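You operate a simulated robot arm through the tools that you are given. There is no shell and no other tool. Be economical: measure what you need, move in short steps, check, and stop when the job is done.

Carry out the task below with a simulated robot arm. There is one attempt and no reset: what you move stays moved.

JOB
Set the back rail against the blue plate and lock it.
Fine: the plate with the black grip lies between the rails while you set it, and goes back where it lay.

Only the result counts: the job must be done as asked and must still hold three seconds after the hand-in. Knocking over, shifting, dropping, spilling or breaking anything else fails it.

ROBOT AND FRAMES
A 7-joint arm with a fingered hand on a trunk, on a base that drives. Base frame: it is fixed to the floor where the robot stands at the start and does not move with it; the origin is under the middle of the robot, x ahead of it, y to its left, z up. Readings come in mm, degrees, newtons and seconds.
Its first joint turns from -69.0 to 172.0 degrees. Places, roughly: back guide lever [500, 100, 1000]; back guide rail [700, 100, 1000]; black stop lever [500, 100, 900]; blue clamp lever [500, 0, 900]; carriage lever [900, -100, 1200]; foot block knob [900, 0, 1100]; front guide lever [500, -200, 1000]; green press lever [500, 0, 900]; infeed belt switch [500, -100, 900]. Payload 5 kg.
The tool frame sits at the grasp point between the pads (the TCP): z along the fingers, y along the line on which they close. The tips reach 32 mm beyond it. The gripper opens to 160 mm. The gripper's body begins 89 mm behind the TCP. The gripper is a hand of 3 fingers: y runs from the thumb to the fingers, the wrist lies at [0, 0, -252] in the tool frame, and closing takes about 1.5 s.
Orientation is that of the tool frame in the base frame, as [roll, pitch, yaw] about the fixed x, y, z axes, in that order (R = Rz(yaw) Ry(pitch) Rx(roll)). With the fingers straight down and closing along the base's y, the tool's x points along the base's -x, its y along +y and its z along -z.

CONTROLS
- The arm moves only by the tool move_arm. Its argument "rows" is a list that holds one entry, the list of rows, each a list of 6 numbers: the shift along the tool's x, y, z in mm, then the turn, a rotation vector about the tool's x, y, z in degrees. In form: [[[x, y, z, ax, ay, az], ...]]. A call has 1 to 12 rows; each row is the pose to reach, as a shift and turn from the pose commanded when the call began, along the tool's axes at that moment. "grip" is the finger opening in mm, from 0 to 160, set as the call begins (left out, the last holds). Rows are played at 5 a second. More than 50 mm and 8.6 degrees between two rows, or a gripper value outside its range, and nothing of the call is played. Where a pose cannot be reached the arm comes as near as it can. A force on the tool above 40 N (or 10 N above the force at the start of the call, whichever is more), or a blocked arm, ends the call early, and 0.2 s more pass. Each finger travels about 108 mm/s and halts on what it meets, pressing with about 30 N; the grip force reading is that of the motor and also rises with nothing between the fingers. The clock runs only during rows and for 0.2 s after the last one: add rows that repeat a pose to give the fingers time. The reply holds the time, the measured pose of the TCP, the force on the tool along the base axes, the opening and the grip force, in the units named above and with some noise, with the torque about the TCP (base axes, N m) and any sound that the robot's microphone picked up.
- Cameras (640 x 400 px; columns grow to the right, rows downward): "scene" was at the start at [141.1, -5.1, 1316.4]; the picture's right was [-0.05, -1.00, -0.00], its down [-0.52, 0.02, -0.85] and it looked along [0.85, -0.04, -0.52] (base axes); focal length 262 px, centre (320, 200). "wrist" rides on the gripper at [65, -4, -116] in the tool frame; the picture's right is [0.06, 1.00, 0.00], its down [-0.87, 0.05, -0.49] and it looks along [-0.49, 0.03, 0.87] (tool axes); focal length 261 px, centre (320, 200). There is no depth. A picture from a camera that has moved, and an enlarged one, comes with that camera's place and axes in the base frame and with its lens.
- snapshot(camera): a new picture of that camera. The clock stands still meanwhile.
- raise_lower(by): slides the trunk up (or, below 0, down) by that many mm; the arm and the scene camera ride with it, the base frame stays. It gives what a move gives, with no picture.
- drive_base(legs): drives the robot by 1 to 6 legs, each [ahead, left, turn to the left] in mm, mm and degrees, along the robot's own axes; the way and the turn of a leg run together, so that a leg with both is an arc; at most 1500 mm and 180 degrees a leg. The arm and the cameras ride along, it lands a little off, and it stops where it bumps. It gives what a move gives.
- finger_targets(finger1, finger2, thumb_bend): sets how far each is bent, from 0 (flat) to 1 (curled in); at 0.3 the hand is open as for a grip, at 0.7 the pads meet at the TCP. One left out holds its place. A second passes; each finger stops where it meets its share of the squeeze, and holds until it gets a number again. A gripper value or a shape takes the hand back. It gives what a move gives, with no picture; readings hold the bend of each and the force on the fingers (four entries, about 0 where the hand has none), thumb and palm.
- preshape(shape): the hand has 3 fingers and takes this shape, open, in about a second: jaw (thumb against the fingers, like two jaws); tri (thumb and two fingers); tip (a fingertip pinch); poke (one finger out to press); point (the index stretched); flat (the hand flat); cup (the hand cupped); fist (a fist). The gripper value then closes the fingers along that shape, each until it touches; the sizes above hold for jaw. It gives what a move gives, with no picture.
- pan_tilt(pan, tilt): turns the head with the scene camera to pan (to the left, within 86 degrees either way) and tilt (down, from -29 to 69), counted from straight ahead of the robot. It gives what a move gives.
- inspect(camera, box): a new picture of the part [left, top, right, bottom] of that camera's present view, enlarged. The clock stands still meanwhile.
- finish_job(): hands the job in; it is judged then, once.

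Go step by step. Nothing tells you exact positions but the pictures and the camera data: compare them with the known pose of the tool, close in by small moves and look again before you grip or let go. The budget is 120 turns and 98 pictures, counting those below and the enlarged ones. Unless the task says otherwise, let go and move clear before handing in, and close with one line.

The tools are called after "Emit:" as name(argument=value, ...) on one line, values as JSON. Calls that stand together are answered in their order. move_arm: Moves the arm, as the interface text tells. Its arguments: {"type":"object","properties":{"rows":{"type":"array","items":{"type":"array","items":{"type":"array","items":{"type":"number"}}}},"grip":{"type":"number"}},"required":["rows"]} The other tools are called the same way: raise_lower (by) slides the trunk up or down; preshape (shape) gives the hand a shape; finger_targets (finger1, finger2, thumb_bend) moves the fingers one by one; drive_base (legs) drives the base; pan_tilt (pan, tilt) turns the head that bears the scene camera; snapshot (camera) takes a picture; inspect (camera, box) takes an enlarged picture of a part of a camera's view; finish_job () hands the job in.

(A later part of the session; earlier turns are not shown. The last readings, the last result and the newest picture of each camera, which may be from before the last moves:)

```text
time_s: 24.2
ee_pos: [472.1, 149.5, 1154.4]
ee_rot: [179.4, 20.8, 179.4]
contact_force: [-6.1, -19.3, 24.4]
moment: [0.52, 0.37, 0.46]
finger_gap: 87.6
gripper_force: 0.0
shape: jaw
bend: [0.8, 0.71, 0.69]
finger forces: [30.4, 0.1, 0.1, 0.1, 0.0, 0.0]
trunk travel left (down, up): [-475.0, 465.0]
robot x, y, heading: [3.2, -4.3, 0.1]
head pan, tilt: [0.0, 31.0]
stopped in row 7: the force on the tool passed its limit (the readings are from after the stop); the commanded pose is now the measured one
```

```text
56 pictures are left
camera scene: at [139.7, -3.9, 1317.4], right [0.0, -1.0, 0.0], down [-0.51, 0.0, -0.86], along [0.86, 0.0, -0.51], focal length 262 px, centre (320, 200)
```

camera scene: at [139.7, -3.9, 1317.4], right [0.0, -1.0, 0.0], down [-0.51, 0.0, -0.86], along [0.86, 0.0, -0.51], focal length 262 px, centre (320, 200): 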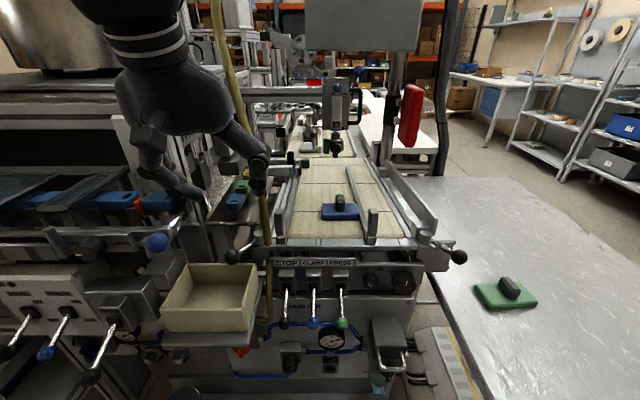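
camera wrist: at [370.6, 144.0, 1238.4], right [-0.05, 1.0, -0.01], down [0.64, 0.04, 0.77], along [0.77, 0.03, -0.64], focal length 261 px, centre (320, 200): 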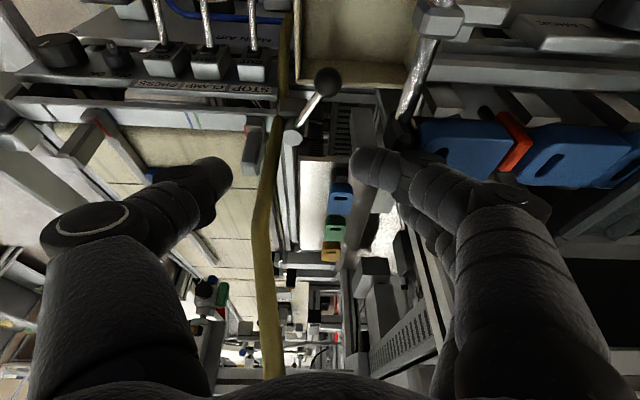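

A finger touched something on the left machine, so it stopped. I'll back up right away and then check that nothing shifted.

Emit:
move_arm(rows=[[[0, -10, -10, 0, 0, 0], [-5, -30, -25, 0, 0, 0], [-10, -50, -40, 0, 0, 0], [-10, -50, -40, 0, 0, 0]]])

Emit:
inspect(camera="scene", box=[90, 140, 290, 280])

Emit:
inspect(camera="wrist", box=[220, 0, 640, 260])

```text
time_s: 25.2
ee_pos: [469.5, 102.6, 1192.1]
ee_rot: [179.5, 20.6, 179.6]
contact_force: [-0.1, -0.4, -0.9]
moment: [0.0, -0.01, -0.02]
finger_gap: 99.3
gripper_force: 0.1
shape: jaw
bend: [0.71, 0.71, 0.69]
finger forces: [0.1, 0.0, 0.1, 0.0, 0.1, 0.0]
trunk travel left (down, up): [-475.0, 465.0]
robot x, y, heading: [1.5, -0.3, 0.0]
head pan, tilt: [0.0, 31.0]
```

```text
2.86 times, centred on (190, 210) of scene
camera zoom: at [141.7, -0.7, 1316.8], right [0.0, -1.0, 0.0], down [-0.52, 0.0, -0.86], along [0.86, 0.0, -0.52], focal length 748 px, centre (691, 171)
```

zoom: 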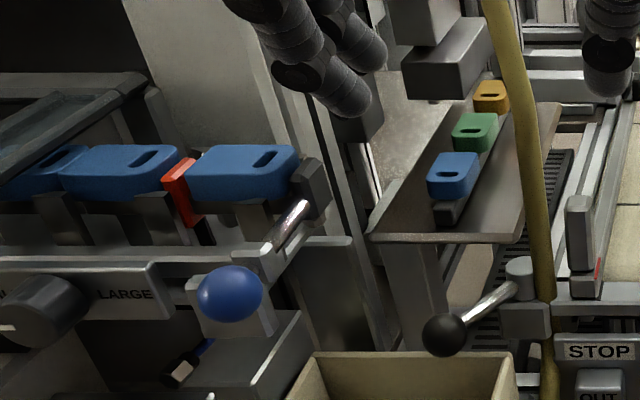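

```text
1.52 times, centred on (430, 130) of wrist
camera zoom: at [367.7, 97.8, 1276.7], right [-0.05, 1.0, -0.01], down [0.64, 0.04, 0.77], along [0.77, 0.03, -0.64], focal length 397 px, centre (152, 307)
```

zoom: 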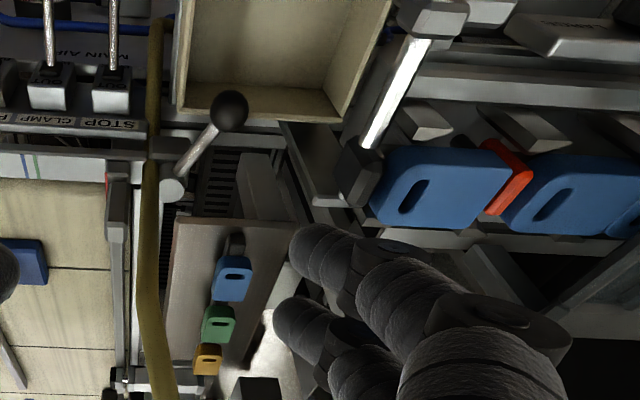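

The finger had only touched the black bracket of the blue-ball lever near (458,188,1120), and nothing moved. I'll approach from the right instead: retreat, roll the hand 45° so the fingers point toward +y and down, and keep the body clear of both the bracket and the hose.

Emit:
move_arm(rows=[[[0, -40, 0, 0, 0, 0], [0, -80, 0, 0, 0, 0], [0, -120, 0, -8, 0, 0], [0, -120, 0, -16, 0, 0], [0, -120, 0, -24, 0, 0], [0, -120, 0, -32, 0, 0], [0, -120, 0, -40, 0, 0], [0, -120, 0, -45, 0, 0], [0, -120, 0, -45, 0, 0]]], grip=70)

Emit:
snapshot(camera="wrist")

Emit:
snapshot(camera="scene")

```text
time_s: 27.2
ee_pos: [468.6, -19.2, 1191.5]
ee_rot: [134.4, 20.6, 179.4]
contact_force: [0.5, 0.1, -0.8]
moment: [0.0, 0.03, -0.03]
finger_gap: 70.5
gripper_force: 0.0
shape: jaw
bend: [0.73, 0.73, 0.7]
finger forces: [0.0, 0.0, 0.1, 0.0, 0.0, 0.1]
trunk travel left (down, up): [-475.0, 465.0]
robot x, y, heading: [1.2, -0.5, -0.0]
head pan, tilt: [0.0, 31.0]
```

```text
53 pictures are left
camera wrist: at [379.0, -103.6, 1240.4], right [-0.3, 0.7, 0.65], down [0.68, -0.32, 0.66], along [0.67, 0.64, -0.38], focal length 261 px, centre (320, 200)
```

wrist: 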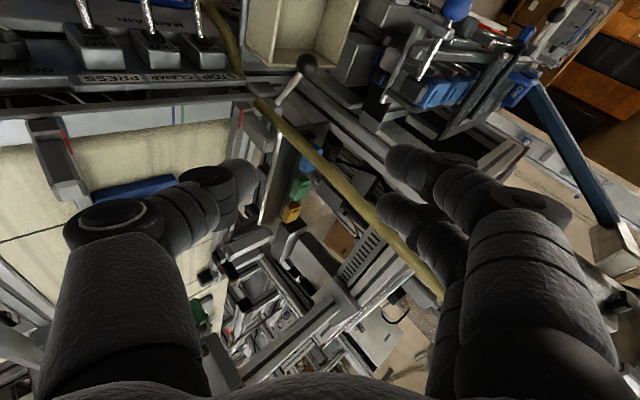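

```text
52 pictures are left
camera scene: at [141.3, -1.3, 1316.9], right [0.0, -1.0, 0.0], down [-0.52, 0.0, -0.86], along [0.86, 0.0, -0.52], focal length 262 px, centre (320, 200)
```

scene: 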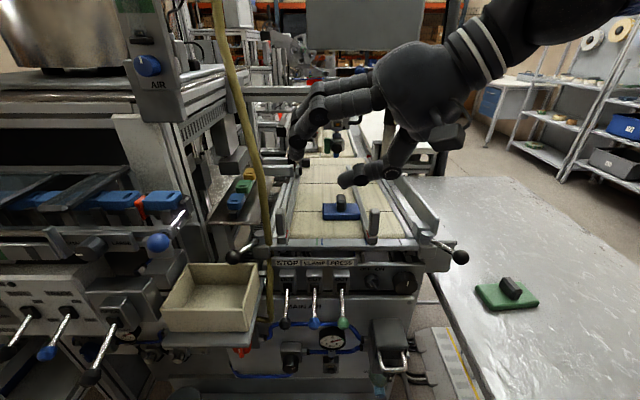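

The pose is good and well clear of the hose. Moving to a pre-grasp point 60 mm short of the ball along the finger direction.

Emit:
move_arm(rows=[[[10, -4, 38, 0, 0, 0], [20, -8, 76, 0, 0, 0], [30, -12, 114, 0, 0, 0], [40, -15.5, 152, 0, 0, 0], [50.3, -19.3, 190.4, 0, 0, 0], [50.3, -19.3, 190.4, 0, 0, 0]]])

Emit:
snapshot(camera="wrist")

Emit:
inspect(camera="scene", box=[180, 170, 340, 290])

```text
time_s: 28.8
ee_pos: [384.0, 195.7, 1144.6]
ee_rot: [121.4, 23.4, -169.9]
contact_force: [0.1, -1.7, -0.1]
moment: [0.04, -0.01, 0.04]
finger_gap: 70.7
gripper_force: 0.0
shape: jaw
bend: [0.73, 0.73, 0.7]
finger forces: [0.0, 0.0, 0.0, 0.1, 0.0, 0.1]
out of reach, approached as far as the arm can: row 2, 3, 4, 5, 6
trunk travel left (down, up): [-475.0, 465.0]
robot x, y, heading: [1.0, -1.3, -0.1]
head pan, tilt: [0.0, 31.0]
stopped in row 6: the arm was blocked; the commanded pose is now the measured one
```

```text
51 pictures are left
camera wrist: at [321.1, 81.6, 1170.9], right [-0.48, 0.44, 0.76], down [0.74, -0.27, 0.62], along [0.48, 0.86, -0.2], focal length 261 px, centre (320, 200)
```

wrist: 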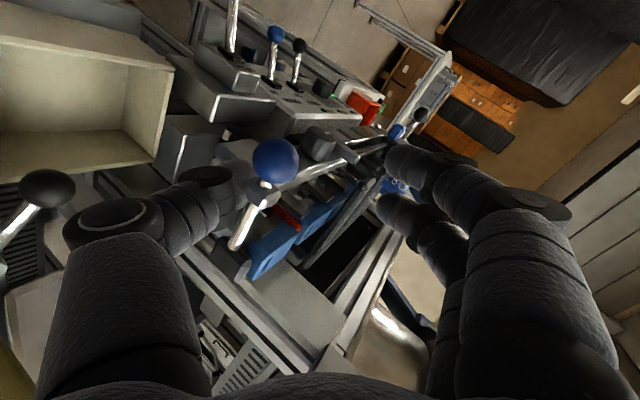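

```text
3.33 times, centred on (260, 230) of scene
camera zoom: at [141.0, -3.8, 1316.9], right [0.0, -1.0, 0.0], down [-0.51, 0.0, -0.86], along [0.86, 0.0, -0.51], focal length 873 px, centre (520, 100)
```

zoom: 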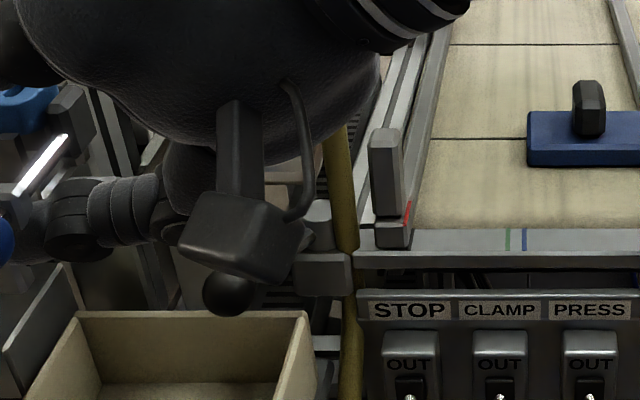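

The arm couldn't reach that pose and drifted too close to the left machine. I'll retreat along the fingers, then drive the base back for more room.

Emit:
move_arm(rows=[[[0, 0, -20, 0, 0, 0], [0, 0, -60, 0, 0, 0], [0, 0, -100, 0, 0, 0], [0, 0, -140, 0, 0, 0], [0, 0, -140, 0, 0, 0]]])

Emit:
snapshot(camera="scene")

```text
time_s: 30.2
ee_pos: [412.3, 83.0, 1110.4]
ee_rot: [118.2, 4.9, -170.3]
contact_force: [-0.5, -1.1, -0.5]
moment: [0.01, -0.02, -0.01]
finger_gap: 70.0
gripper_force: 0.0
shape: jaw
bend: [0.73, 0.73, 0.7]
finger forces: [0.1, 0.0, 0.1, 0.0, 0.0, 0.1]
out of reach, approached as far as the arm can: row 1, 2, 3, 4, 5
trunk travel left (down, up): [-475.0, 465.0]
robot x, y, heading: [0.4, -0.1, 0.2]
head pan, tilt: [0.0, 31.0]
stopped in row 5: the arm was blocked; the commanded pose is now the measured one
```

```text
49 pictures are left
camera scene: at [140.2, -0.9, 1317.0], right [0.0, -1.0, 0.0], down [-0.51, 0.0, -0.86], along [0.86, 0.0, -0.51], focal length 262 px, centre (320, 200)
```

scene: 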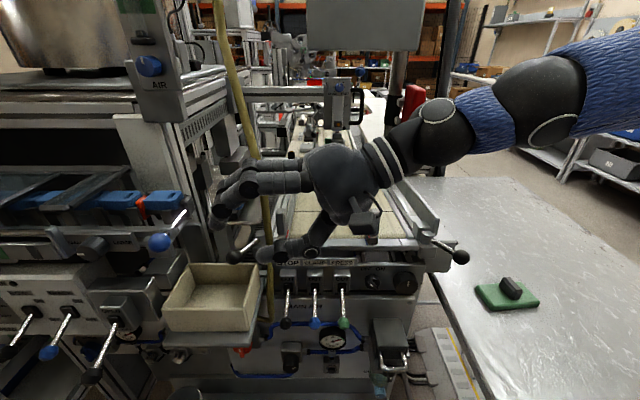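

Nothing has moved. Driving the base straight back 200 mm gives the arm room; the hand rides clear.

Emit:
drive_base(legs=[[-200, 0, 0]])

Emit:
snapshot(camera="scene")

```text
time_s: 31.8
ee_pos: [211.9, 83.7, 1111.8]
ee_rot: [118.1, 5.0, -170.3]
contact_force: [0.5, 0.0, -0.2]
moment: [0.02, -0.03, 0.0]
finger_gap: 70.0
gripper_force: 0.0
shape: jaw
bend: [0.73, 0.73, 0.7]
finger forces: [0.0, 0.0, 0.0, 0.0, 0.0, 0.0]
trunk travel left (down, up): [-475.0, 465.0]
robot x, y, heading: [-201.5, -0.7, -0.2]
head pan, tilt: [0.0, 31.0]
```

```text
48 pictures are left
camera scene: at [-60.2, -0.8, 1317.1], right [0.0, -1.0, 0.0], down [-0.51, 0.0, -0.86], along [0.86, 0.0, -0.51], focal length 262 px, centre (320, 200)
```

scene: 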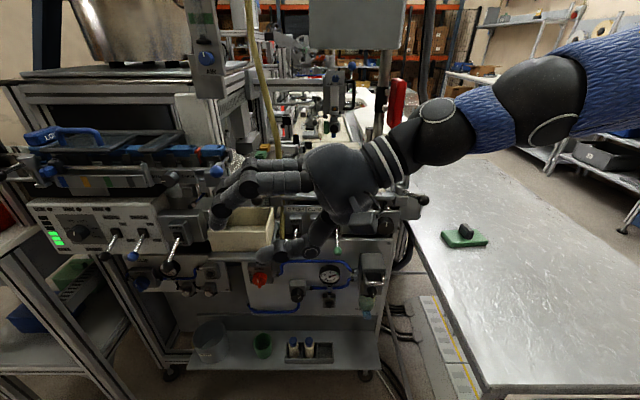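

Now out front again with room: moving the hand to about (400,24,1172) while turning it to point left-forward.

Emit:
move_arm(rows=[[[-36.3, -0.7, -20.2, 0.5, -5.3, 2.8], [-72.6, -1.5, -40.5, 1.0, -10.6, 5.6], [-109, -2.2, -60.7, 1.6, -15.8, 8.5], [-145.3, -3, -81, 2.1, -21.1, 11.3], [-181.6, -3.7, -101.2, 2.6, -26.4, 14.1], [-181.6, -3.7, -101.2, 2.6, -26.4, 14.1]]])

Emit:
move_arm(rows=[[[0, 0, 0, 8, 0, 0], [0, 0, 0, 16, 0, 0], [0, 0, 0, 18, 0, 0]]])

Emit:
snapshot(camera="wrist")

Emit:
snapshot(camera="scene")

```text
time_s: 33.2
ee_pos: [402.5, 23.2, 1171.5]
ee_rot: [118.2, 5.0, 159.7]
contact_force: [-0.2, 0.1, 0.0]
moment: [-0.01, 0.04, 0.01]
finger_gap: 70.5
gripper_force: 0.1
shape: jaw
bend: [0.73, 0.73, 0.7]
finger forces: [0.0, 0.0, 0.1, 0.1, 0.0, 0.0]
trunk travel left (down, up): [-475.0, 465.0]
robot x, y, heading: [-196.2, 0.5, 0.1]
head pan, tilt: [0.0, 31.0]
```

```text
time_s: 34.0
ee_pos: [402.3, 23.6, 1170.7]
ee_rot: [136.4, 4.8, 159.6]
contact_force: [0.4, -0.6, 0.1]
moment: [-0.02, -0.02, -0.02]
finger_gap: 70.3
gripper_force: 0.0
shape: jaw
bend: [0.73, 0.73, 0.7]
finger forces: [0.1, 0.0, 0.0, 0.0, 0.0, 0.0]
trunk travel left (down, up): [-475.0, 465.0]
robot x, y, heading: [-204.2, 3.3, 0.2]
head pan, tilt: [0.0, 31.0]
```

```text
47 pictures are left
camera wrist: at [306.4, -29.4, 1244.6], right [0.14, 0.72, 0.68], down [0.68, -0.57, 0.47], along [0.72, 0.4, -0.56], focal length 261 px, centre (320, 200)
```

wrist: 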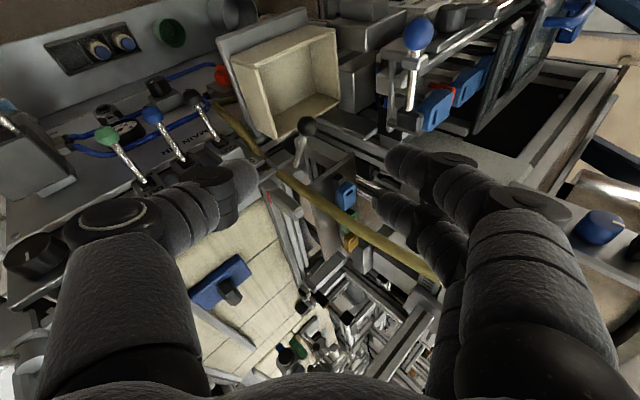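

```text
46 pictures are left
camera scene: at [-58.7, -0.9, 1316.8], right [0.0, -1.0, 0.0], down [-0.52, 0.0, -0.86], along [0.86, 0.0, -0.52], focal length 262 px, centre (320, 200)
```

scene: 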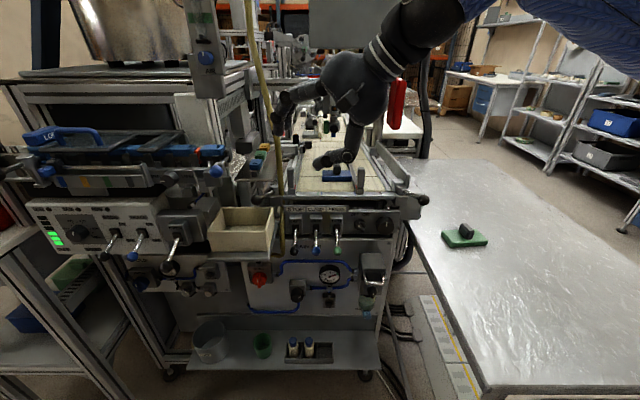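

Good pose. Moving to the pre-grasp point, then checking.

Emit:
move_arm(rows=[[[-4.3, -3.7, 33.5, 0, 0, 0], [-8.6, -7.4, 67, 0, 0, 0], [-13, -11.1, 100.5, 0, 0, 0], [-17.3, -14.8, 134, 0, 0, 0], [-21.6, -18.5, 167.5, 0, 0, 0], [-21.6, -18.5, 167.5, 0, 0, 0]]])

Emit:
snapshot(camera="wrist")

Emit:
inspect(camera="scene", box=[180, 100, 380, 240])

```text
time_s: 35.4
ee_pos: [471.1, 108.3, 1039.2]
ee_rot: [136.2, 4.9, 159.7]
contact_force: [0.5, 1.2, 0.2]
moment: [0.02, -0.03, -0.01]
finger_gap: 70.2
gripper_force: 0.1
shape: jaw
bend: [0.73, 0.73, 0.7]
finger forces: [0.0, 0.1, 0.1, 0.1, 0.0, 0.0]
trunk travel left (down, up): [-475.0, 465.0]
robot x, y, heading: [-206.7, 0.0, 0.1]
head pan, tilt: [0.0, 31.0]
```

```text
45 pictures are left
camera wrist: at [374.6, 55.5, 1112.8], right [0.14, 0.72, 0.68], down [0.68, -0.57, 0.47], along [0.72, 0.4, -0.56], focal length 261 px, centre (320, 200)
```

wrist: 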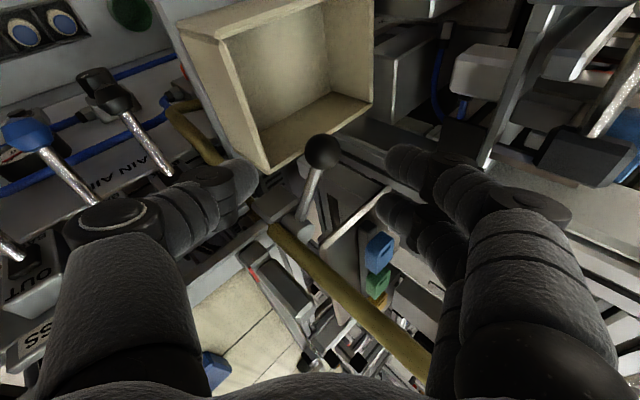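

```text
2.86 times, centred on (280, 170) of scene
camera zoom: at [-59.0, -0.7, 1316.9], right [0.0, -1.0, 0.0], down [-0.52, 0.0, -0.86], along [0.86, 0.0, -0.52], focal length 748 px, centre (434, 286)
```

zoom: 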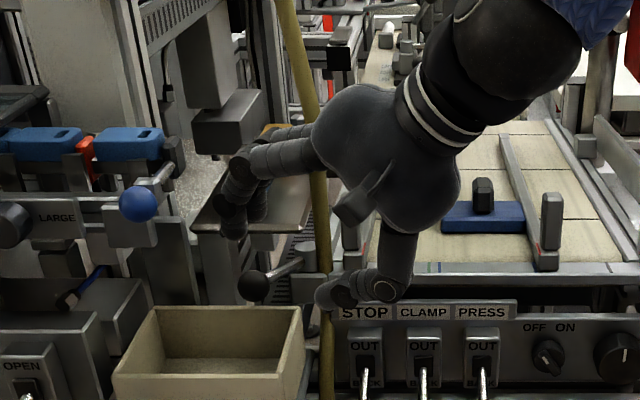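

The ball is exactly centred between thumb and fingers. Narrowing to 50 mm to clear the tray and advancing 48 mm along the fingers.

Emit:
move_arm(rows=[[[0, 0, 0, 0, 0, 0], [0, 0, 12, 0, 0, 0], [0, 0, 24, 0, 0, 0], [0, 0, 36, 0, 0, 0], [0, 0, 48, 0, 0, 0], [0, 0, 48, 0, 0, 0]]], grip=50)

Emit:
snapshot(camera="wrist")

```text
time_s: 36.8
ee_pos: [483.7, 138.4, 1005.8]
ee_rot: [136.2, 5.0, 159.7]
contact_force: [0.3, -1.1, 5.3]
moment: [-0.14, 0.02, -0.01]
finger_gap: 48.4
gripper_force: 0.1
shape: jaw
bend: [0.73, 0.73, 0.71]
finger forces: [0.1, 0.0, 0.0, 0.1, 5.5, 0.0]
trunk travel left (down, up): [-475.0, 465.0]
robot x, y, heading: [-200.6, 0.5, -0.1]
head pan, tilt: [0.0, 31.0]
```

```text
43 pictures are left
camera wrist: at [388.8, 85.7, 1079.0], right [0.14, 0.72, 0.68], down [0.68, -0.57, 0.47], along [0.72, 0.4, -0.56], focal length 261 px, centre (320, 200)
```

wrist: 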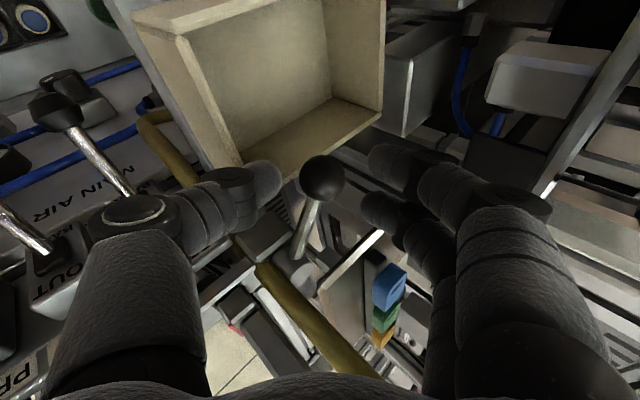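

The thumb lightly touches the tray rim (5 N). I'll lift the hand a few mm off it while closing on the ball.

Emit:
move_arm(rows=[[[0, 4, -4, 0, 0, 0], [0, 4, -4, 0, 0, 0], [0, 4, -2, 0, 0, 0], [0, 2, 0, 0, 0, 0], [0, 0, 0, 0, 0, 0], [0, 0, 0, 0, 0, 0], [0, 0, 0, 0, 0, 0]]], grip=10)

Emit:
snapshot(camera="wrist")

Emit:
inspect(camera="scene", box=[180, 130, 340, 250])

```text
time_s: 38.4
ee_pos: [483.6, 137.9, 1007.5]
ee_rot: [136.2, 5.0, 159.6]
contact_force: [3.1, -8.9, 21.0]
moment: [0.34, -0.21, -0.11]
finger_gap: 12.2
gripper_force: 30.1
shape: jaw
bend: [0.71, 0.71, 0.7]
finger forces: [18.3, 22.9, 0.0, 0.0, 26.1, 0.0]
trunk travel left (down, up): [-475.0, 465.0]
robot x, y, heading: [-200.2, 1.5, 0.2]
head pan, tilt: [0.0, 31.0]
```

```text
42 pictures are left
camera wrist: at [388.0, 85.3, 1080.8], right [0.14, 0.72, 0.68], down [0.67, -0.57, 0.47], along [0.73, 0.4, -0.56], focal length 261 px, centre (320, 200)
```

wrist: 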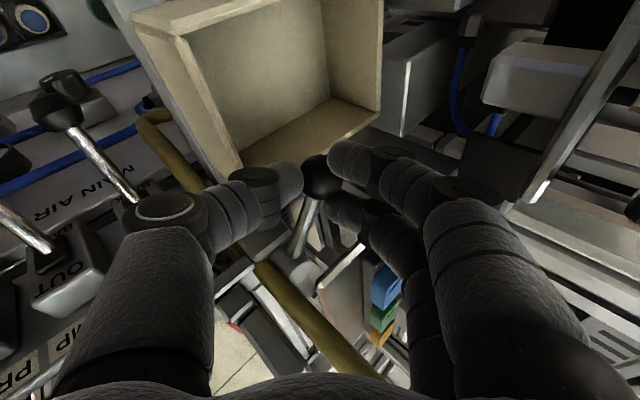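

```text
3.33 times, centred on (260, 190) of scene
camera zoom: at [-59.8, -1.8, 1317.2], right [0.0, -1.0, 0.0], down [-0.51, 0.0, -0.86], along [0.86, 0.0, -0.51], focal length 873 px, centre (520, 233)
```

zoom: 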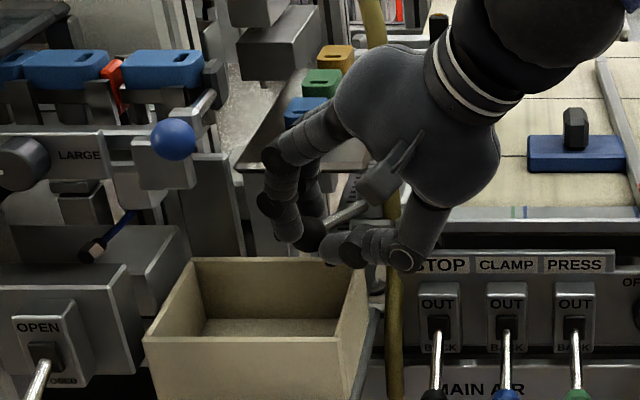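

The ball is held. I'll try swinging it a little outward (+y) to see which way it gives.

Emit:
move_arm(rows=[[[-0.9, 2.9, 2.9, 0, 0, 0], [-1.7, 5.8, 5.7, 0, 0, 0], [-2.6, 8.7, 8.6, 0, 0, 0], [-2.6, 8.7, 8.6, 0, 0, 0]]])

Emit:
inspect(camera="wrist", box=[200, 100, 440, 300])

```text
time_s: 39.0
ee_pos: [485.4, 139.2, 1007.5]
ee_rot: [136.1, 5.1, 159.6]
contact_force: [-15.4, -19.6, 14.0]
moment: [-0.14, 0.23, 0.03]
finger_gap: 14.0
gripper_force: 30.2
shape: jaw
bend: [0.72, 0.72, 0.7]
finger forces: [19.4, 17.3, 0.1, 0.0, 39.0, 0.0]
trunk travel left (down, up): [-475.0, 465.0]
robot x, y, heading: [-202.9, 1.8, 0.1]
head pan, tilt: [0.0, 31.0]
stopped in row 2: the force on the tool passed its limit (the readings are from after the stop); the commanded pose is now the measured one
```

```text
2.00 times, centred on (320, 200) of wrist
camera zoom: at [388.9, 87.0, 1081.1], right [0.13, 0.72, 0.68], down [0.67, -0.57, 0.47], along [0.73, 0.4, -0.56], focal length 521 px, centre (320, 200)
```

zoom: 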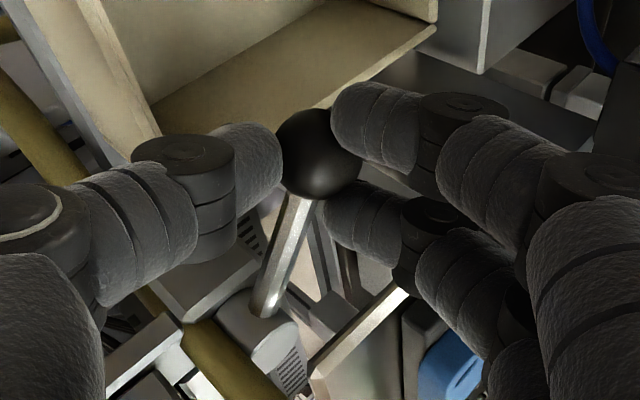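

Outward is blocked: the force built up at once with no travel. Trying the other direction.

Emit:
move_arm(rows=[[[0.9, -2, -2, 0, 0, 0], [1.0, -4.5, -4.5, 0, 0, 0], [0.9, -7, -7, 0, 0, 0], [0.9, -9.5, -9.5, 0, 0, 0], [0.9, -9.5, -9.5, 0, 0, 0]]])

Emit:
inspect(camera="wrist", box=[200, 100, 440, 300])

```text
time_s: 40.1
ee_pos: [481.0, 131.5, 1005.9]
ee_rot: [136.2, 5.0, 159.7]
contact_force: [0.1, 5.7, 18.9]
moment: [0.57, -0.24, 0.25]
finger_gap: 11.4
gripper_force: 29.5
shape: jaw
bend: [0.71, 0.71, 0.7]
finger forces: [26.2, 21.3, 0.1, 0.0, 18.0, 0.0]
trunk travel left (down, up): [-475.0, 465.0]
robot x, y, heading: [-201.4, 2.6, 0.2]
head pan, tilt: [0.0, 31.0]
```

```text
2.00 times, centred on (320, 200) of wrist
camera zoom: at [384.8, 78.0, 1080.0], right [0.14, 0.72, 0.68], down [0.68, -0.57, 0.47], along [0.72, 0.4, -0.56], focal length 521 px, centre (320, 200)
```

zoom: 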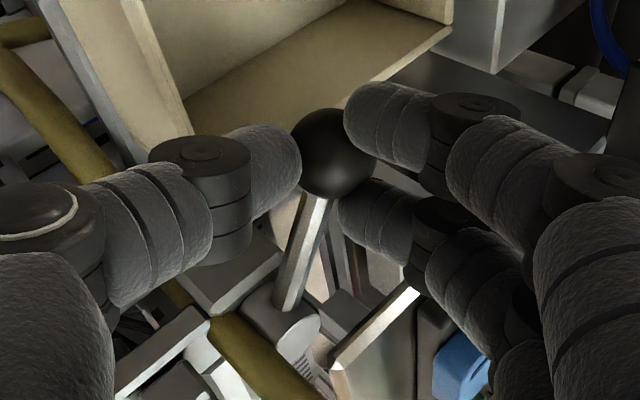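

Inconclusive: the hand moved 8 mm with little force. Continuing inward along the arc.

Emit:
move_arm(rows=[[[0.5, -3, -3, 0, 0, 0], [0.5, -6, -6, 0, 0, 0], [0, -9, -9, 0, 0, 0], [0, -12, -12, 0, 0, 0], [0, -12, -12, 0, 0, 0]]])

Emit:
inspect(camera="wrist", box=[200, 100, 440, 300])

Emit:
inspect(camera="scene", box=[220, 150, 332, 220])

```text
time_s: 41.4
ee_pos: [474.1, 116.6, 1006.9]
ee_rot: [136.3, 5.1, 159.8]
contact_force: [-13.0, 11.8, 15.8]
moment: [0.65, 0.04, 0.87]
finger_gap: 10.2
gripper_force: 29.7
shape: jaw
bend: [0.71, 0.68, 0.71]
finger forces: [38.8, 18.8, 0.0, 0.1, 17.1, 0.1]
trunk travel left (down, up): [-475.0, 465.0]
robot x, y, heading: [-198.9, -0.7, 0.0]
head pan, tilt: [0.0, 31.0]
```

```text
2.00 times, centred on (320, 200) of wrist
camera zoom: at [378.1, 62.2, 1080.6], right [0.13, 0.72, 0.68], down [0.68, -0.57, 0.47], along [0.72, 0.4, -0.56], focal length 521 px, centre (320, 200)
```

zoom: 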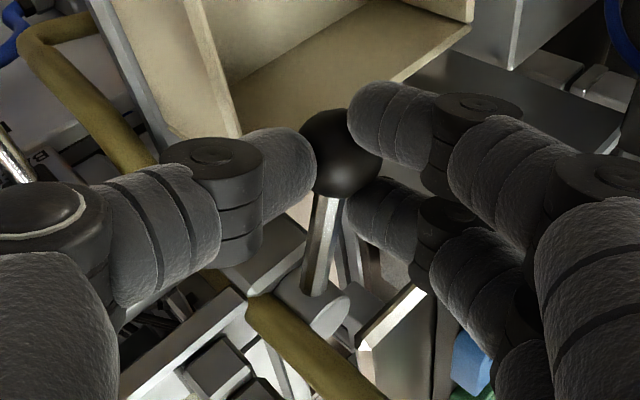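

```text
5.71 times, centred on (276, 185) of scene
camera zoom: at [-60.9, -0.3, 1317.1], right [0.0, -1.0, 0.0], down [-0.51, 0.0, -0.86], along [0.86, 0.0, -0.51], focal length 1496 px, centre (571, 286)
```

zoom: 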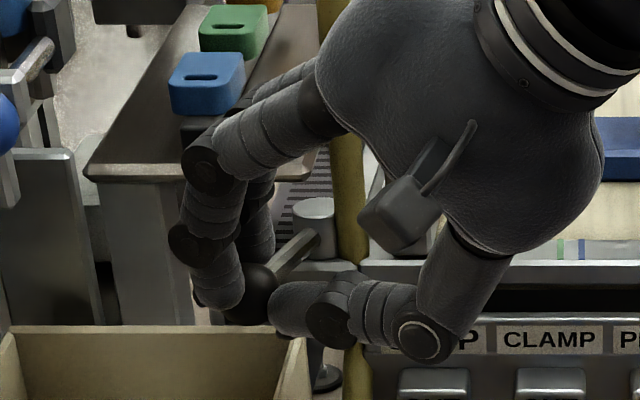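

The lever swings inward: the ball is now at y≈136. Continuing slowly inward, watching the distance to the hose and any sound.

Emit:
move_arm(rows=[[[-1.2, -3.2, -2.9, 0, 0, 0], [-2.4, -6.4, -5.8, 0, 0, 0], [-3.6, -9.7, -8.8, 0, 0, 0], [-4.8, -12.9, -11.7, 0, 0, 0], [-4.8, -12.9, -11.7, 0, 0, 0]]])

Emit:
inspect(camera="wrist", box=[200, 100, 440, 300])

```text
time_s: 42.5
ee_pos: [472.3, 97.3, 1007.1]
ee_rot: [136.3, 5.1, 159.7]
contact_force: [-23.5, 8.1, 18.9]
moment: [0.74, 0.1, 1.19]
finger_gap: 10.6
gripper_force: 30.3
shape: jaw
bend: [0.71, 0.69, 0.71]
finger forces: [46.1, 14.1, 0.0, 0.1, 18.8, 0.0]
trunk travel left (down, up): [-475.0, 465.0]
robot x, y, heading: [-199.7, -2.0, -0.0]
head pan, tilt: [0.0, 31.0]
```

```text
2.00 times, centred on (320, 200) of wrist
camera zoom: at [375.8, 43.7, 1080.9], right [0.13, 0.72, 0.68], down [0.67, -0.57, 0.47], along [0.73, 0.4, -0.56], focal length 521 px, centre (320, 200)
```

zoom: 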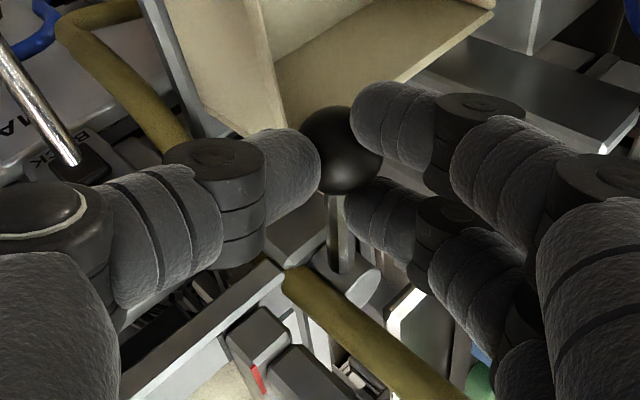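

Still moving freely; no sound yet. A bit further, following the circle.

Emit:
move_arm(rows=[[[-4, -2.5, -2, 0, 0, 0], [-6, -5, -4, 0, 0, 0], [-8, -7.5, -6, 0, 0, 0], [-8.9, -9.7, -8.2, 0, 0, 0], [-8.9, -9.7, -8.2, 0, 0, 0]]])

Emit:
snapshot(camera="wrist")

Emit:
inspect(camera="scene", box=[220, 150, 332, 220])

```text
time_s: 43.8
ee_pos: [476.0, 80.2, 1007.7]
ee_rot: [136.1, 5.1, 159.6]
contact_force: [-27.2, 2.1, 21.2]
moment: [0.68, 0.05, 1.16]
finger_gap: 10.8
gripper_force: 29.9
shape: jaw
bend: [0.71, 0.7, 0.71]
finger forces: [52.4, 13.9, 0.0, 0.1, 24.2, 0.0]
trunk travel left (down, up): [-475.0, 465.0]
robot x, y, heading: [-200.6, 5.3, -0.0]
head pan, tilt: [0.0, 31.0]
```

```text
35 pictures are left
camera wrist: at [379.6, 27.7, 1081.5], right [0.13, 0.72, 0.68], down [0.67, -0.57, 0.47], along [0.73, 0.4, -0.56], focal length 261 px, centre (320, 200)
```

wrist: 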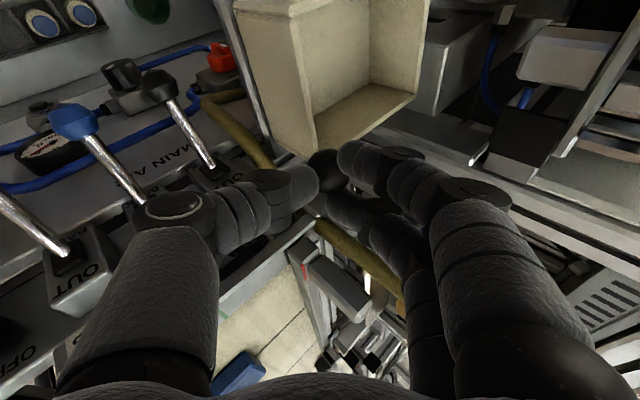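

```text
5.71 times, centred on (276, 185) of scene
camera zoom: at [-62.2, -1.3, 1317.3], right [0.0, -1.0, 0.0], down [-0.51, 0.0, -0.86], along [0.86, 0.0, -0.51], focal length 1496 px, centre (571, 286)
```

zoom: 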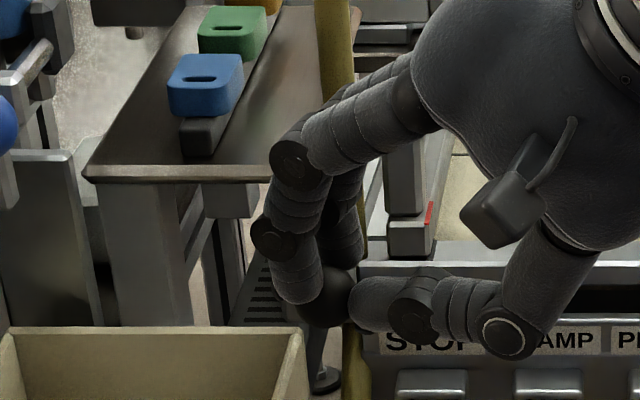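

The lever is now about 40° from where it started, with no stop reached. One more small step to look for the end of travel.

Emit:
move_arm(rows=[[[-3, -2.7, -2.2, 0, 0, 0], [-6, -5.4, -4.4, 0, 0, 0], [-9, -8, -6.6, 0, 0, 0], [-11.5, -10.7, -8.8, 0, 0, 0], [-11.5, -10.7, -8.8, 0, 0, 0]]])

Emit:
inspect(camera="wrist", box=[200, 100, 440, 300])

```text
time_s: 45.0
ee_pos: [482.7, 63.4, 1007.4]
ee_rot: [136.0, 5.0, 159.7]
contact_force: [-14.2, -2.8, 25.9]
moment: [0.78, -0.21, 0.88]
finger_gap: 10.4
gripper_force: 29.9
shape: jaw
bend: [0.71, 0.7, 0.71]
finger forces: [50.6, 17.8, 0.0, 0.1, 20.9, 0.1]
trunk travel left (down, up): [-475.0, 465.0]
robot x, y, heading: [-200.6, 2.3, -0.0]
head pan, tilt: [0.0, 31.0]
```

```text
2.00 times, centred on (320, 200) of wrist
camera zoom: at [386.2, 10.7, 1081.1], right [0.14, 0.72, 0.68], down [0.67, -0.57, 0.47], along [0.73, 0.4, -0.56], focal length 521 px, centre (320, 200)
```

zoom: 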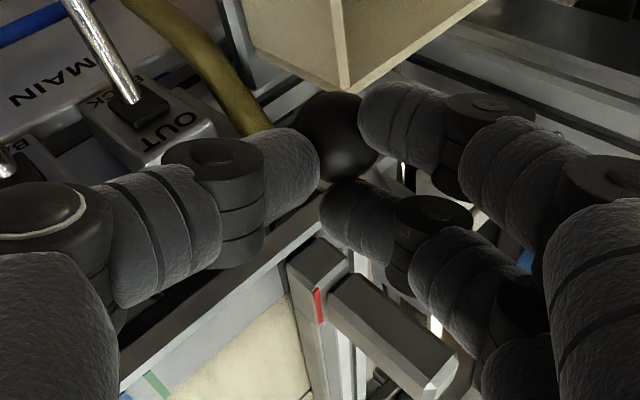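

I need to verify the hose isn't being pushed.

Emit:
inspect(camera="scene", box=[220, 100, 380, 220])

```text
3.33 times, centred on (300, 160) of scene
camera zoom: at [-61.5, -1.5, 1317.3], right [0.0, -1.0, 0.0], down [-0.51, 0.0, -0.86], along [0.86, 0.0, -0.51], focal length 873 px, centre (387, 333)
```

zoom: 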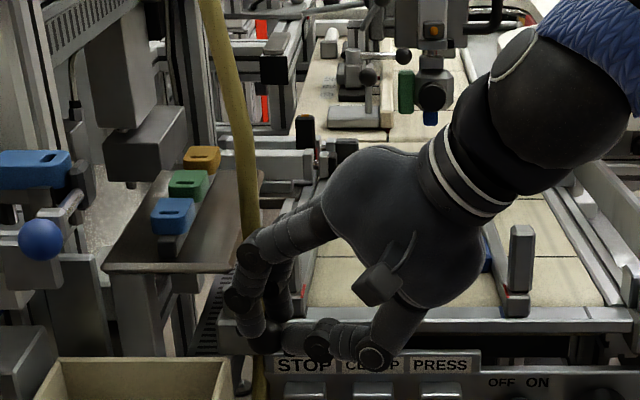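

The hose is untouched. Now I'll release the ball and retreat along the finger direction.

Emit:
move_arm(rows=[[[0, 0, 0, 0, 0, 0], [0, 0, 0, 0, 0, 0], [0, 0, -10, 0, 0, 0], [0, 0, -35, 0, 0, 0], [0, 0, -75, 0, 0, 0], [0, 0, -115, 0, 0, 0], [0, 0, -150, 0, 0, 0], [0, 0, -170, 0, 0, 0], [0, 0, -170, 0, 0, 0]]], grip=60)

Emit:
snapshot(camera="wrist")

Emit:
inspect(camera="scene", box=[230, 130, 390, 230])

```text
time_s: 47.0
ee_pos: [433.6, -42.9, 1129.5]
ee_rot: [136.2, 4.9, 159.7]
contact_force: [0.4, 0.8, 0.5]
moment: [0.0, 0.01, 0.0]
finger_gap: 59.5
gripper_force: 0.1
shape: jaw
bend: [0.73, 0.73, 0.7]
finger forces: [0.1, 0.0, 0.0, 0.1, 0.0, 0.1]
trunk travel left (down, up): [-475.0, 465.0]
robot x, y, heading: [-200.8, -1.2, 0.0]
head pan, tilt: [0.0, 31.0]
```

```text
31 pictures are left
camera wrist: at [337.9, -95.8, 1202.7], right [0.14, 0.72, 0.68], down [0.68, -0.57, 0.47], along [0.72, 0.4, -0.56], focal length 261 px, centre (320, 200)
```

wrist: 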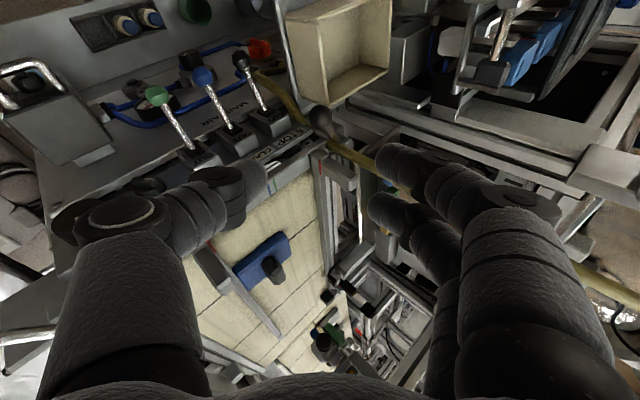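

```text
4.00 times, centred on (310, 180) of scene
camera zoom: at [-58.8, -1.2, 1316.8], right [0.0, -1.0, 0.0], down [-0.52, 0.0, -0.86], along [0.86, 0.0, -0.52], focal length 1047 px, centre (360, 280)
```

zoom: 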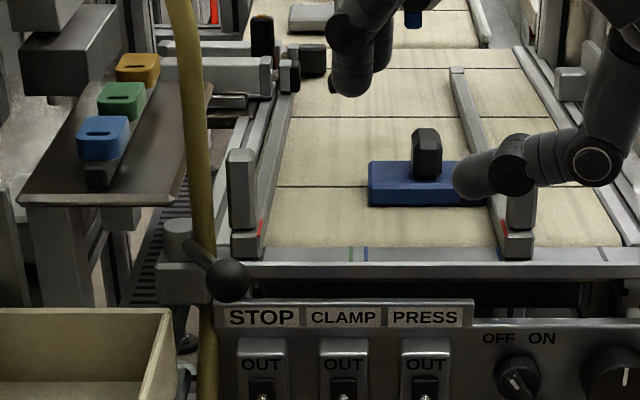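

The lever is swung inward about 58°, and the hose hangs as before. Next I'll turn the hand 90° about its axis so it can close along x on the back rail's upright tab.

Emit:
move_arm(rows=[[[0, 0, 0, 0, 0, 8], [0, 0, 0, 0, 0, 16], [0, 0, 0, 0, 0, 24], [0, 0, 0, 0, 0, 32], [0, 0, 0, 0, 0, 40], [0, 0, 0, 0, 0, 48], [0, 0, 0, 0, 0, 56], [0, 0, 0, 0, 0, 64], [0, 0, 0, 0, 0, 72], [0, 0, 0, 0, 0, 80], [0, 0, 0, 0, 0, 88], [0, 0, 0, 0, 0, 90]]])

Emit:
move_arm(rows=[[[0, 0, 0, 4.7, 0.6, -4.9], [0, 0, 0, 9.3, 1.1, -9.8], [0, 0, 0, 14, 1.7, -14.7], [0, 0, 0, 14, 1.7, -14.7]]])

Emit:
snapshot(camera="wrist")

```text
time_s: 49.5
ee_pos: [547.0, -116.2, 1097.6]
ee_rot: [171.0, -43.8, 80.4]
contact_force: [-1.4, -0.6, 0.6]
moment: [-0.03, -0.02, 0.02]
finger_gap: 59.7
gripper_force: 0.0
shape: jaw
bend: [0.73, 0.73, 0.7]
finger forces: [0.1, 0.0, 0.0, 0.0, 0.0, 0.0]
out of reach, approached as far as the arm can: row 9, 10, 11, 12
trunk travel left (down, up): [-475.0, 465.0]
robot x, y, heading: [-199.9, -1.0, 0.1]
head pan, tilt: [0.0, 31.0]
```

```text
time_s: 50.5
ee_pos: [546.6, -118.0, 1099.2]
ee_rot: [170.9, -43.2, 100.9]
contact_force: [0.4, -0.5, -0.2]
moment: [0.01, 0.02, 0.01]
finger_gap: 59.7
gripper_force: 0.1
shape: jaw
bend: [0.73, 0.73, 0.7]
finger forces: [0.0, 0.0, 0.0, 0.1, 0.0, 0.0]
trunk travel left (down, up): [-475.0, 465.0]
robot x, y, heading: [-201.6, 3.0, -0.2]
head pan, tilt: [0.0, 31.0]
```

```text
29 pictures are left
camera wrist: at [530.1, -152.3, 1226.7], right [0.98, 0.12, 0.16], down [0.16, -0.96, -0.23], along [0.12, 0.25, -0.96], focal length 261 px, centre (320, 200)
```

wrist: 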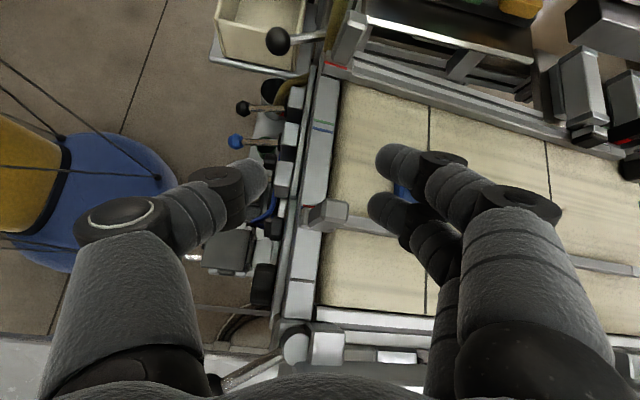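

The orientation turned out right, with the thumb on the robot side closing along x. Moving to a pre-grasp point before the back tab.

Emit:
move_arm(rows=[[[19.3, 4.6, 25.7, 0, 0, 0], [38.6, 9.2, 51.4, 0, 0, 0], [57.9, 13.7, 77.1, 0, 0, 0], [77.2, 18.3, 102.8, 0, 0, 0], [77.2, 18.3, 102.8, 0, 0, 0]]])

Emit:
snapshot(camera="wrist")

```text
time_s: 51.8
ee_pos: [556.7, 8.9, 1083.2]
ee_rot: [170.9, -43.3, 100.8]
contact_force: [-0.5, -0.3, -0.5]
moment: [0.0, 0.02, 0.03]
finger_gap: 59.7
gripper_force: 0.1
shape: jaw
bend: [0.73, 0.73, 0.7]
finger forces: [0.1, 0.0, 0.0, 0.0, 0.0, 0.0]
trunk travel left (down, up): [-475.0, 465.0]
robot x, y, heading: [-199.1, 0.8, -0.1]
head pan, tilt: [0.0, 31.0]
```

```text
28 pictures are left
camera wrist: at [540.7, -25.1, 1208.1], right [0.98, 0.12, 0.16], down [0.16, -0.96, -0.23], along [0.12, 0.25, -0.96], focal length 261 px, centre (320, 200)
```

wrist: 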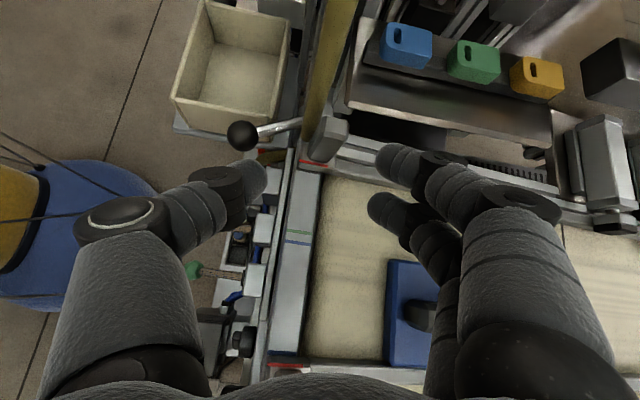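

Well lined up. Advancing along the fingers in small steps.

Emit:
move_arm(rows=[[[0, 0, 12, 0, 0, 0], [0, 0, 24, 0, 0, 0], [0, 0, 36, 0, 0, 0], [0, 0, 48, 0, 0, 0], [0, 0, 54, 0, 0, 0], [0, 0, 54, 0, 0, 0]]])

Emit:
inspect(camera="wrist", box=[180, 60, 436, 220])

```text
time_s: 53.1
ee_pos: [557.9, 46.7, 1043.2]
ee_rot: [170.8, -43.2, 100.8]
contact_force: [-0.5, -0.3, 0.2]
moment: [0.02, -0.02, 0.04]
finger_gap: 59.5
gripper_force: 0.0
shape: jaw
bend: [0.73, 0.73, 0.7]
finger forces: [0.0, 0.0, 0.0, 0.1, 0.0, 0.0]
trunk travel left (down, up): [-475.0, 465.0]
robot x, y, heading: [-198.8, -1.8, 0.1]
head pan, tilt: [0.0, 31.0]
```

```text
2.50 times, centred on (308, 140) of wrist
camera zoom: at [542.4, 12.4, 1169.5], right [0.98, 0.12, 0.16], down [0.16, -0.96, -0.23], along [0.12, 0.25, -0.96], focal length 652 px, centre (350, 350)
```

zoom: 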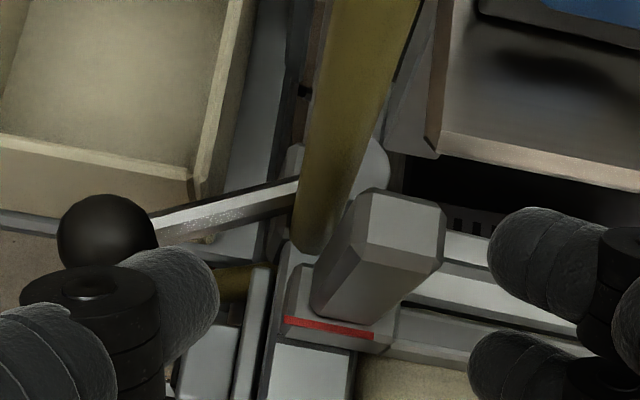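

The tab sits between thumb and fingers. Shifting 5 mm in +x, advancing 5 mm more and closing.

Emit:
move_arm(rows=[[[0, 5, 3, 0, 0, 0], [0, 5, 5, 0, 0, 0], [0, 5, 5, 0, 0, 0], [0, 5, 5, 0, 0, 0], [0, 5, 5, 0, 0, 0], [0, 5, 5, 0, 0, 0]]], grip=8)

Emit:
inspect(camera="wrist", box=[180, 60, 436, 220])

```text
time_s: 54.5
ee_pos: [563.4, 50.0, 1039.7]
ee_rot: [170.9, -43.2, 100.8]
contact_force: [-5.3, -4.6, 0.7]
moment: [-0.1, 0.27, 0.05]
finger_gap: 7.5
gripper_force: 30.3
shape: jaw
bend: [0.72, 0.68, 0.7]
finger forces: [14.1, 0.1, 0.1, 0.0, 22.9, 0.0]
trunk travel left (down, up): [-475.0, 465.0]
robot x, y, heading: [-198.4, -2.0, -0.1]
head pan, tilt: [0.0, 31.0]
```

```text
2.50 times, centred on (308, 140) of wrist
camera zoom: at [547.0, 16.1, 1166.7], right [0.98, 0.12, 0.16], down [0.16, -0.96, -0.23], along [0.12, 0.25, -0.96], focal length 652 px, centre (350, 350)
```

zoom: 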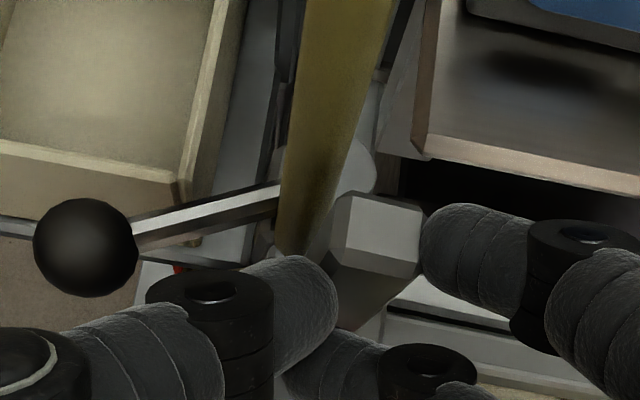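

The pinch is partial (one finger plus thumb), but it's enough to test if the rail is free. Pulling gently toward -y.

Emit:
move_arm(rows=[[[-2.1, -0.3, -2.1, 0, 0, 0], [-4.3, -0.5, -4.2, 0, 0, 0], [-6.4, -0.7, -6.2, 0, 0, 0], [-8.6, -1, -8.3, 0, 0, 0], [-8.6, -1, -8.3, 0, 0, 0]]])

Emit:
inspect(camera="wrist", box=[180, 60, 436, 220])

```text
time_s: 55.8
ee_pos: [564.1, 38.2, 1040.4]
ee_rot: [170.9, -43.3, 100.7]
contact_force: [8.6, 2.1, -0.6]
moment: [-0.08, 0.06, -0.1]
finger_gap: 5.5
gripper_force: 29.9
shape: jaw
bend: [0.72, 0.68, 0.71]
finger forces: [13.3, 0.1, 0.0, 0.0, 0.0, 0.0]
trunk travel left (down, up): [-475.0, 465.0]
robot x, y, heading: [-199.6, 3.4, -0.2]
head pan, tilt: [0.0, 31.0]
```

```text
2.50 times, centred on (308, 140) of wrist
camera zoom: at [548.0, 4.0, 1166.5], right [0.98, 0.12, 0.16], down [0.16, -0.96, -0.23], along [0.12, 0.25, -0.96], focal length 652 px, centre (350, 350)
```

zoom: 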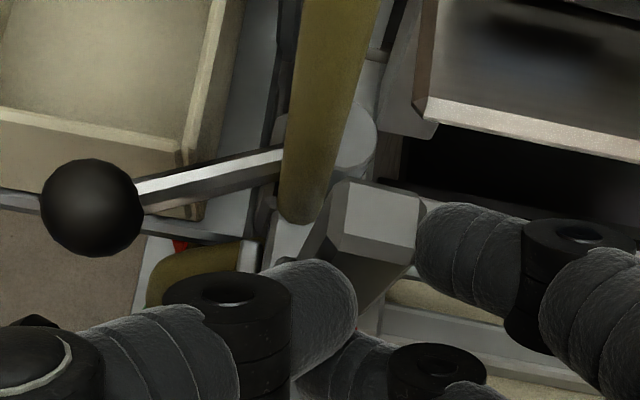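

The rail is free: the tab followed by about 10 mm. Continuing the pull.

Emit:
move_arm(rows=[[[-4, -0.5, -4, 0, 0, 0], [-8, -1, -7.8, 0, 0, 0], [-12, -1.3, -11.6, 0, 0, 0], [-16, -1.8, -15.4, 0, 0, 0], [-20, -2.3, -19.3, 0, 0, 0], [-20, -2.3, -19.3, 0, 0, 0]]])

Emit:
snapshot(camera="wrist")

```text
time_s: 57.1
ee_pos: [563.8, 10.6, 1040.3]
ee_rot: [170.9, -43.2, 100.8]
contact_force: [4.5, 1.9, -3.1]
moment: [-0.14, 0.13, -0.05]
finger_gap: 5.4
gripper_force: 29.9
shape: jaw
bend: [0.72, 0.68, 0.71]
finger forces: [12.5, 0.0, 0.0, 0.1, 0.0, 0.0]
trunk travel left (down, up): [-475.0, 465.0]
robot x, y, heading: [-201.3, -0.8, 0.0]
head pan, tilt: [0.0, 31.0]
```

```text
24 pictures are left
camera wrist: at [548.0, -23.9, 1166.8], right [0.98, 0.12, 0.16], down [0.16, -0.96, -0.23], along [0.12, 0.25, -0.96], focal length 261 px, centre (320, 200)
```

wrist: 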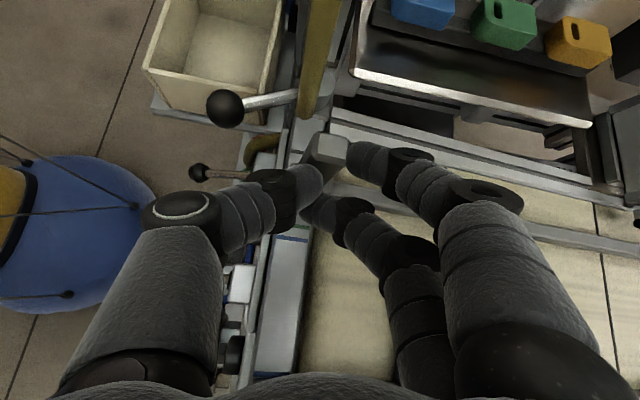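

The rail follows nicely, about 40 mm so far. Moving 22 mm more, then fine steps to contact.

Emit:
move_arm(rows=[[[-4, -0.5, -4, 0, 0, 0], [-8, -1, -7.8, 0, 0, 0], [-12, -1.3, -11.6, 0, 0, 0], [-16, -1.8, -15.4, 0, 0, 0], [-16, -1.8, -15.4, 0, 0, 0]]])

Emit:
inspect(camera="scene", box=[230, 130, 390, 230])

```text
time_s: 58.4
ee_pos: [563.4, -12.7, 1040.7]
ee_rot: [170.9, -43.2, 100.9]
contact_force: [8.0, -2.7, 1.9]
moment: [-0.09, 0.15, -0.13]
finger_gap: 5.1
gripper_force: 29.7
shape: jaw
bend: [0.72, 0.68, 0.71]
finger forces: [14.1, 0.0, 0.0, 0.0, 0.1, 0.0]
trunk travel left (down, up): [-475.0, 465.0]
robot x, y, heading: [-198.6, 1.4, -0.3]
head pan, tilt: [0.0, 31.0]
```

```text
4.00 times, centred on (310, 180) of scene
camera zoom: at [-58.2, -1.4, 1316.9], right [0.0, -1.0, 0.0], down [-0.52, 0.0, -0.86], along [0.86, 0.0, -0.52], focal length 1047 px, centre (360, 280)
```

zoom: 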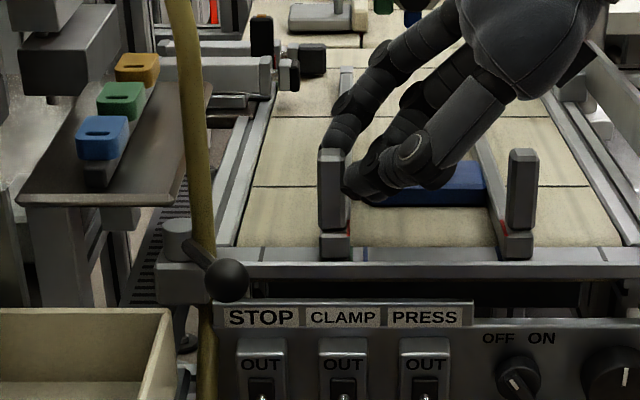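

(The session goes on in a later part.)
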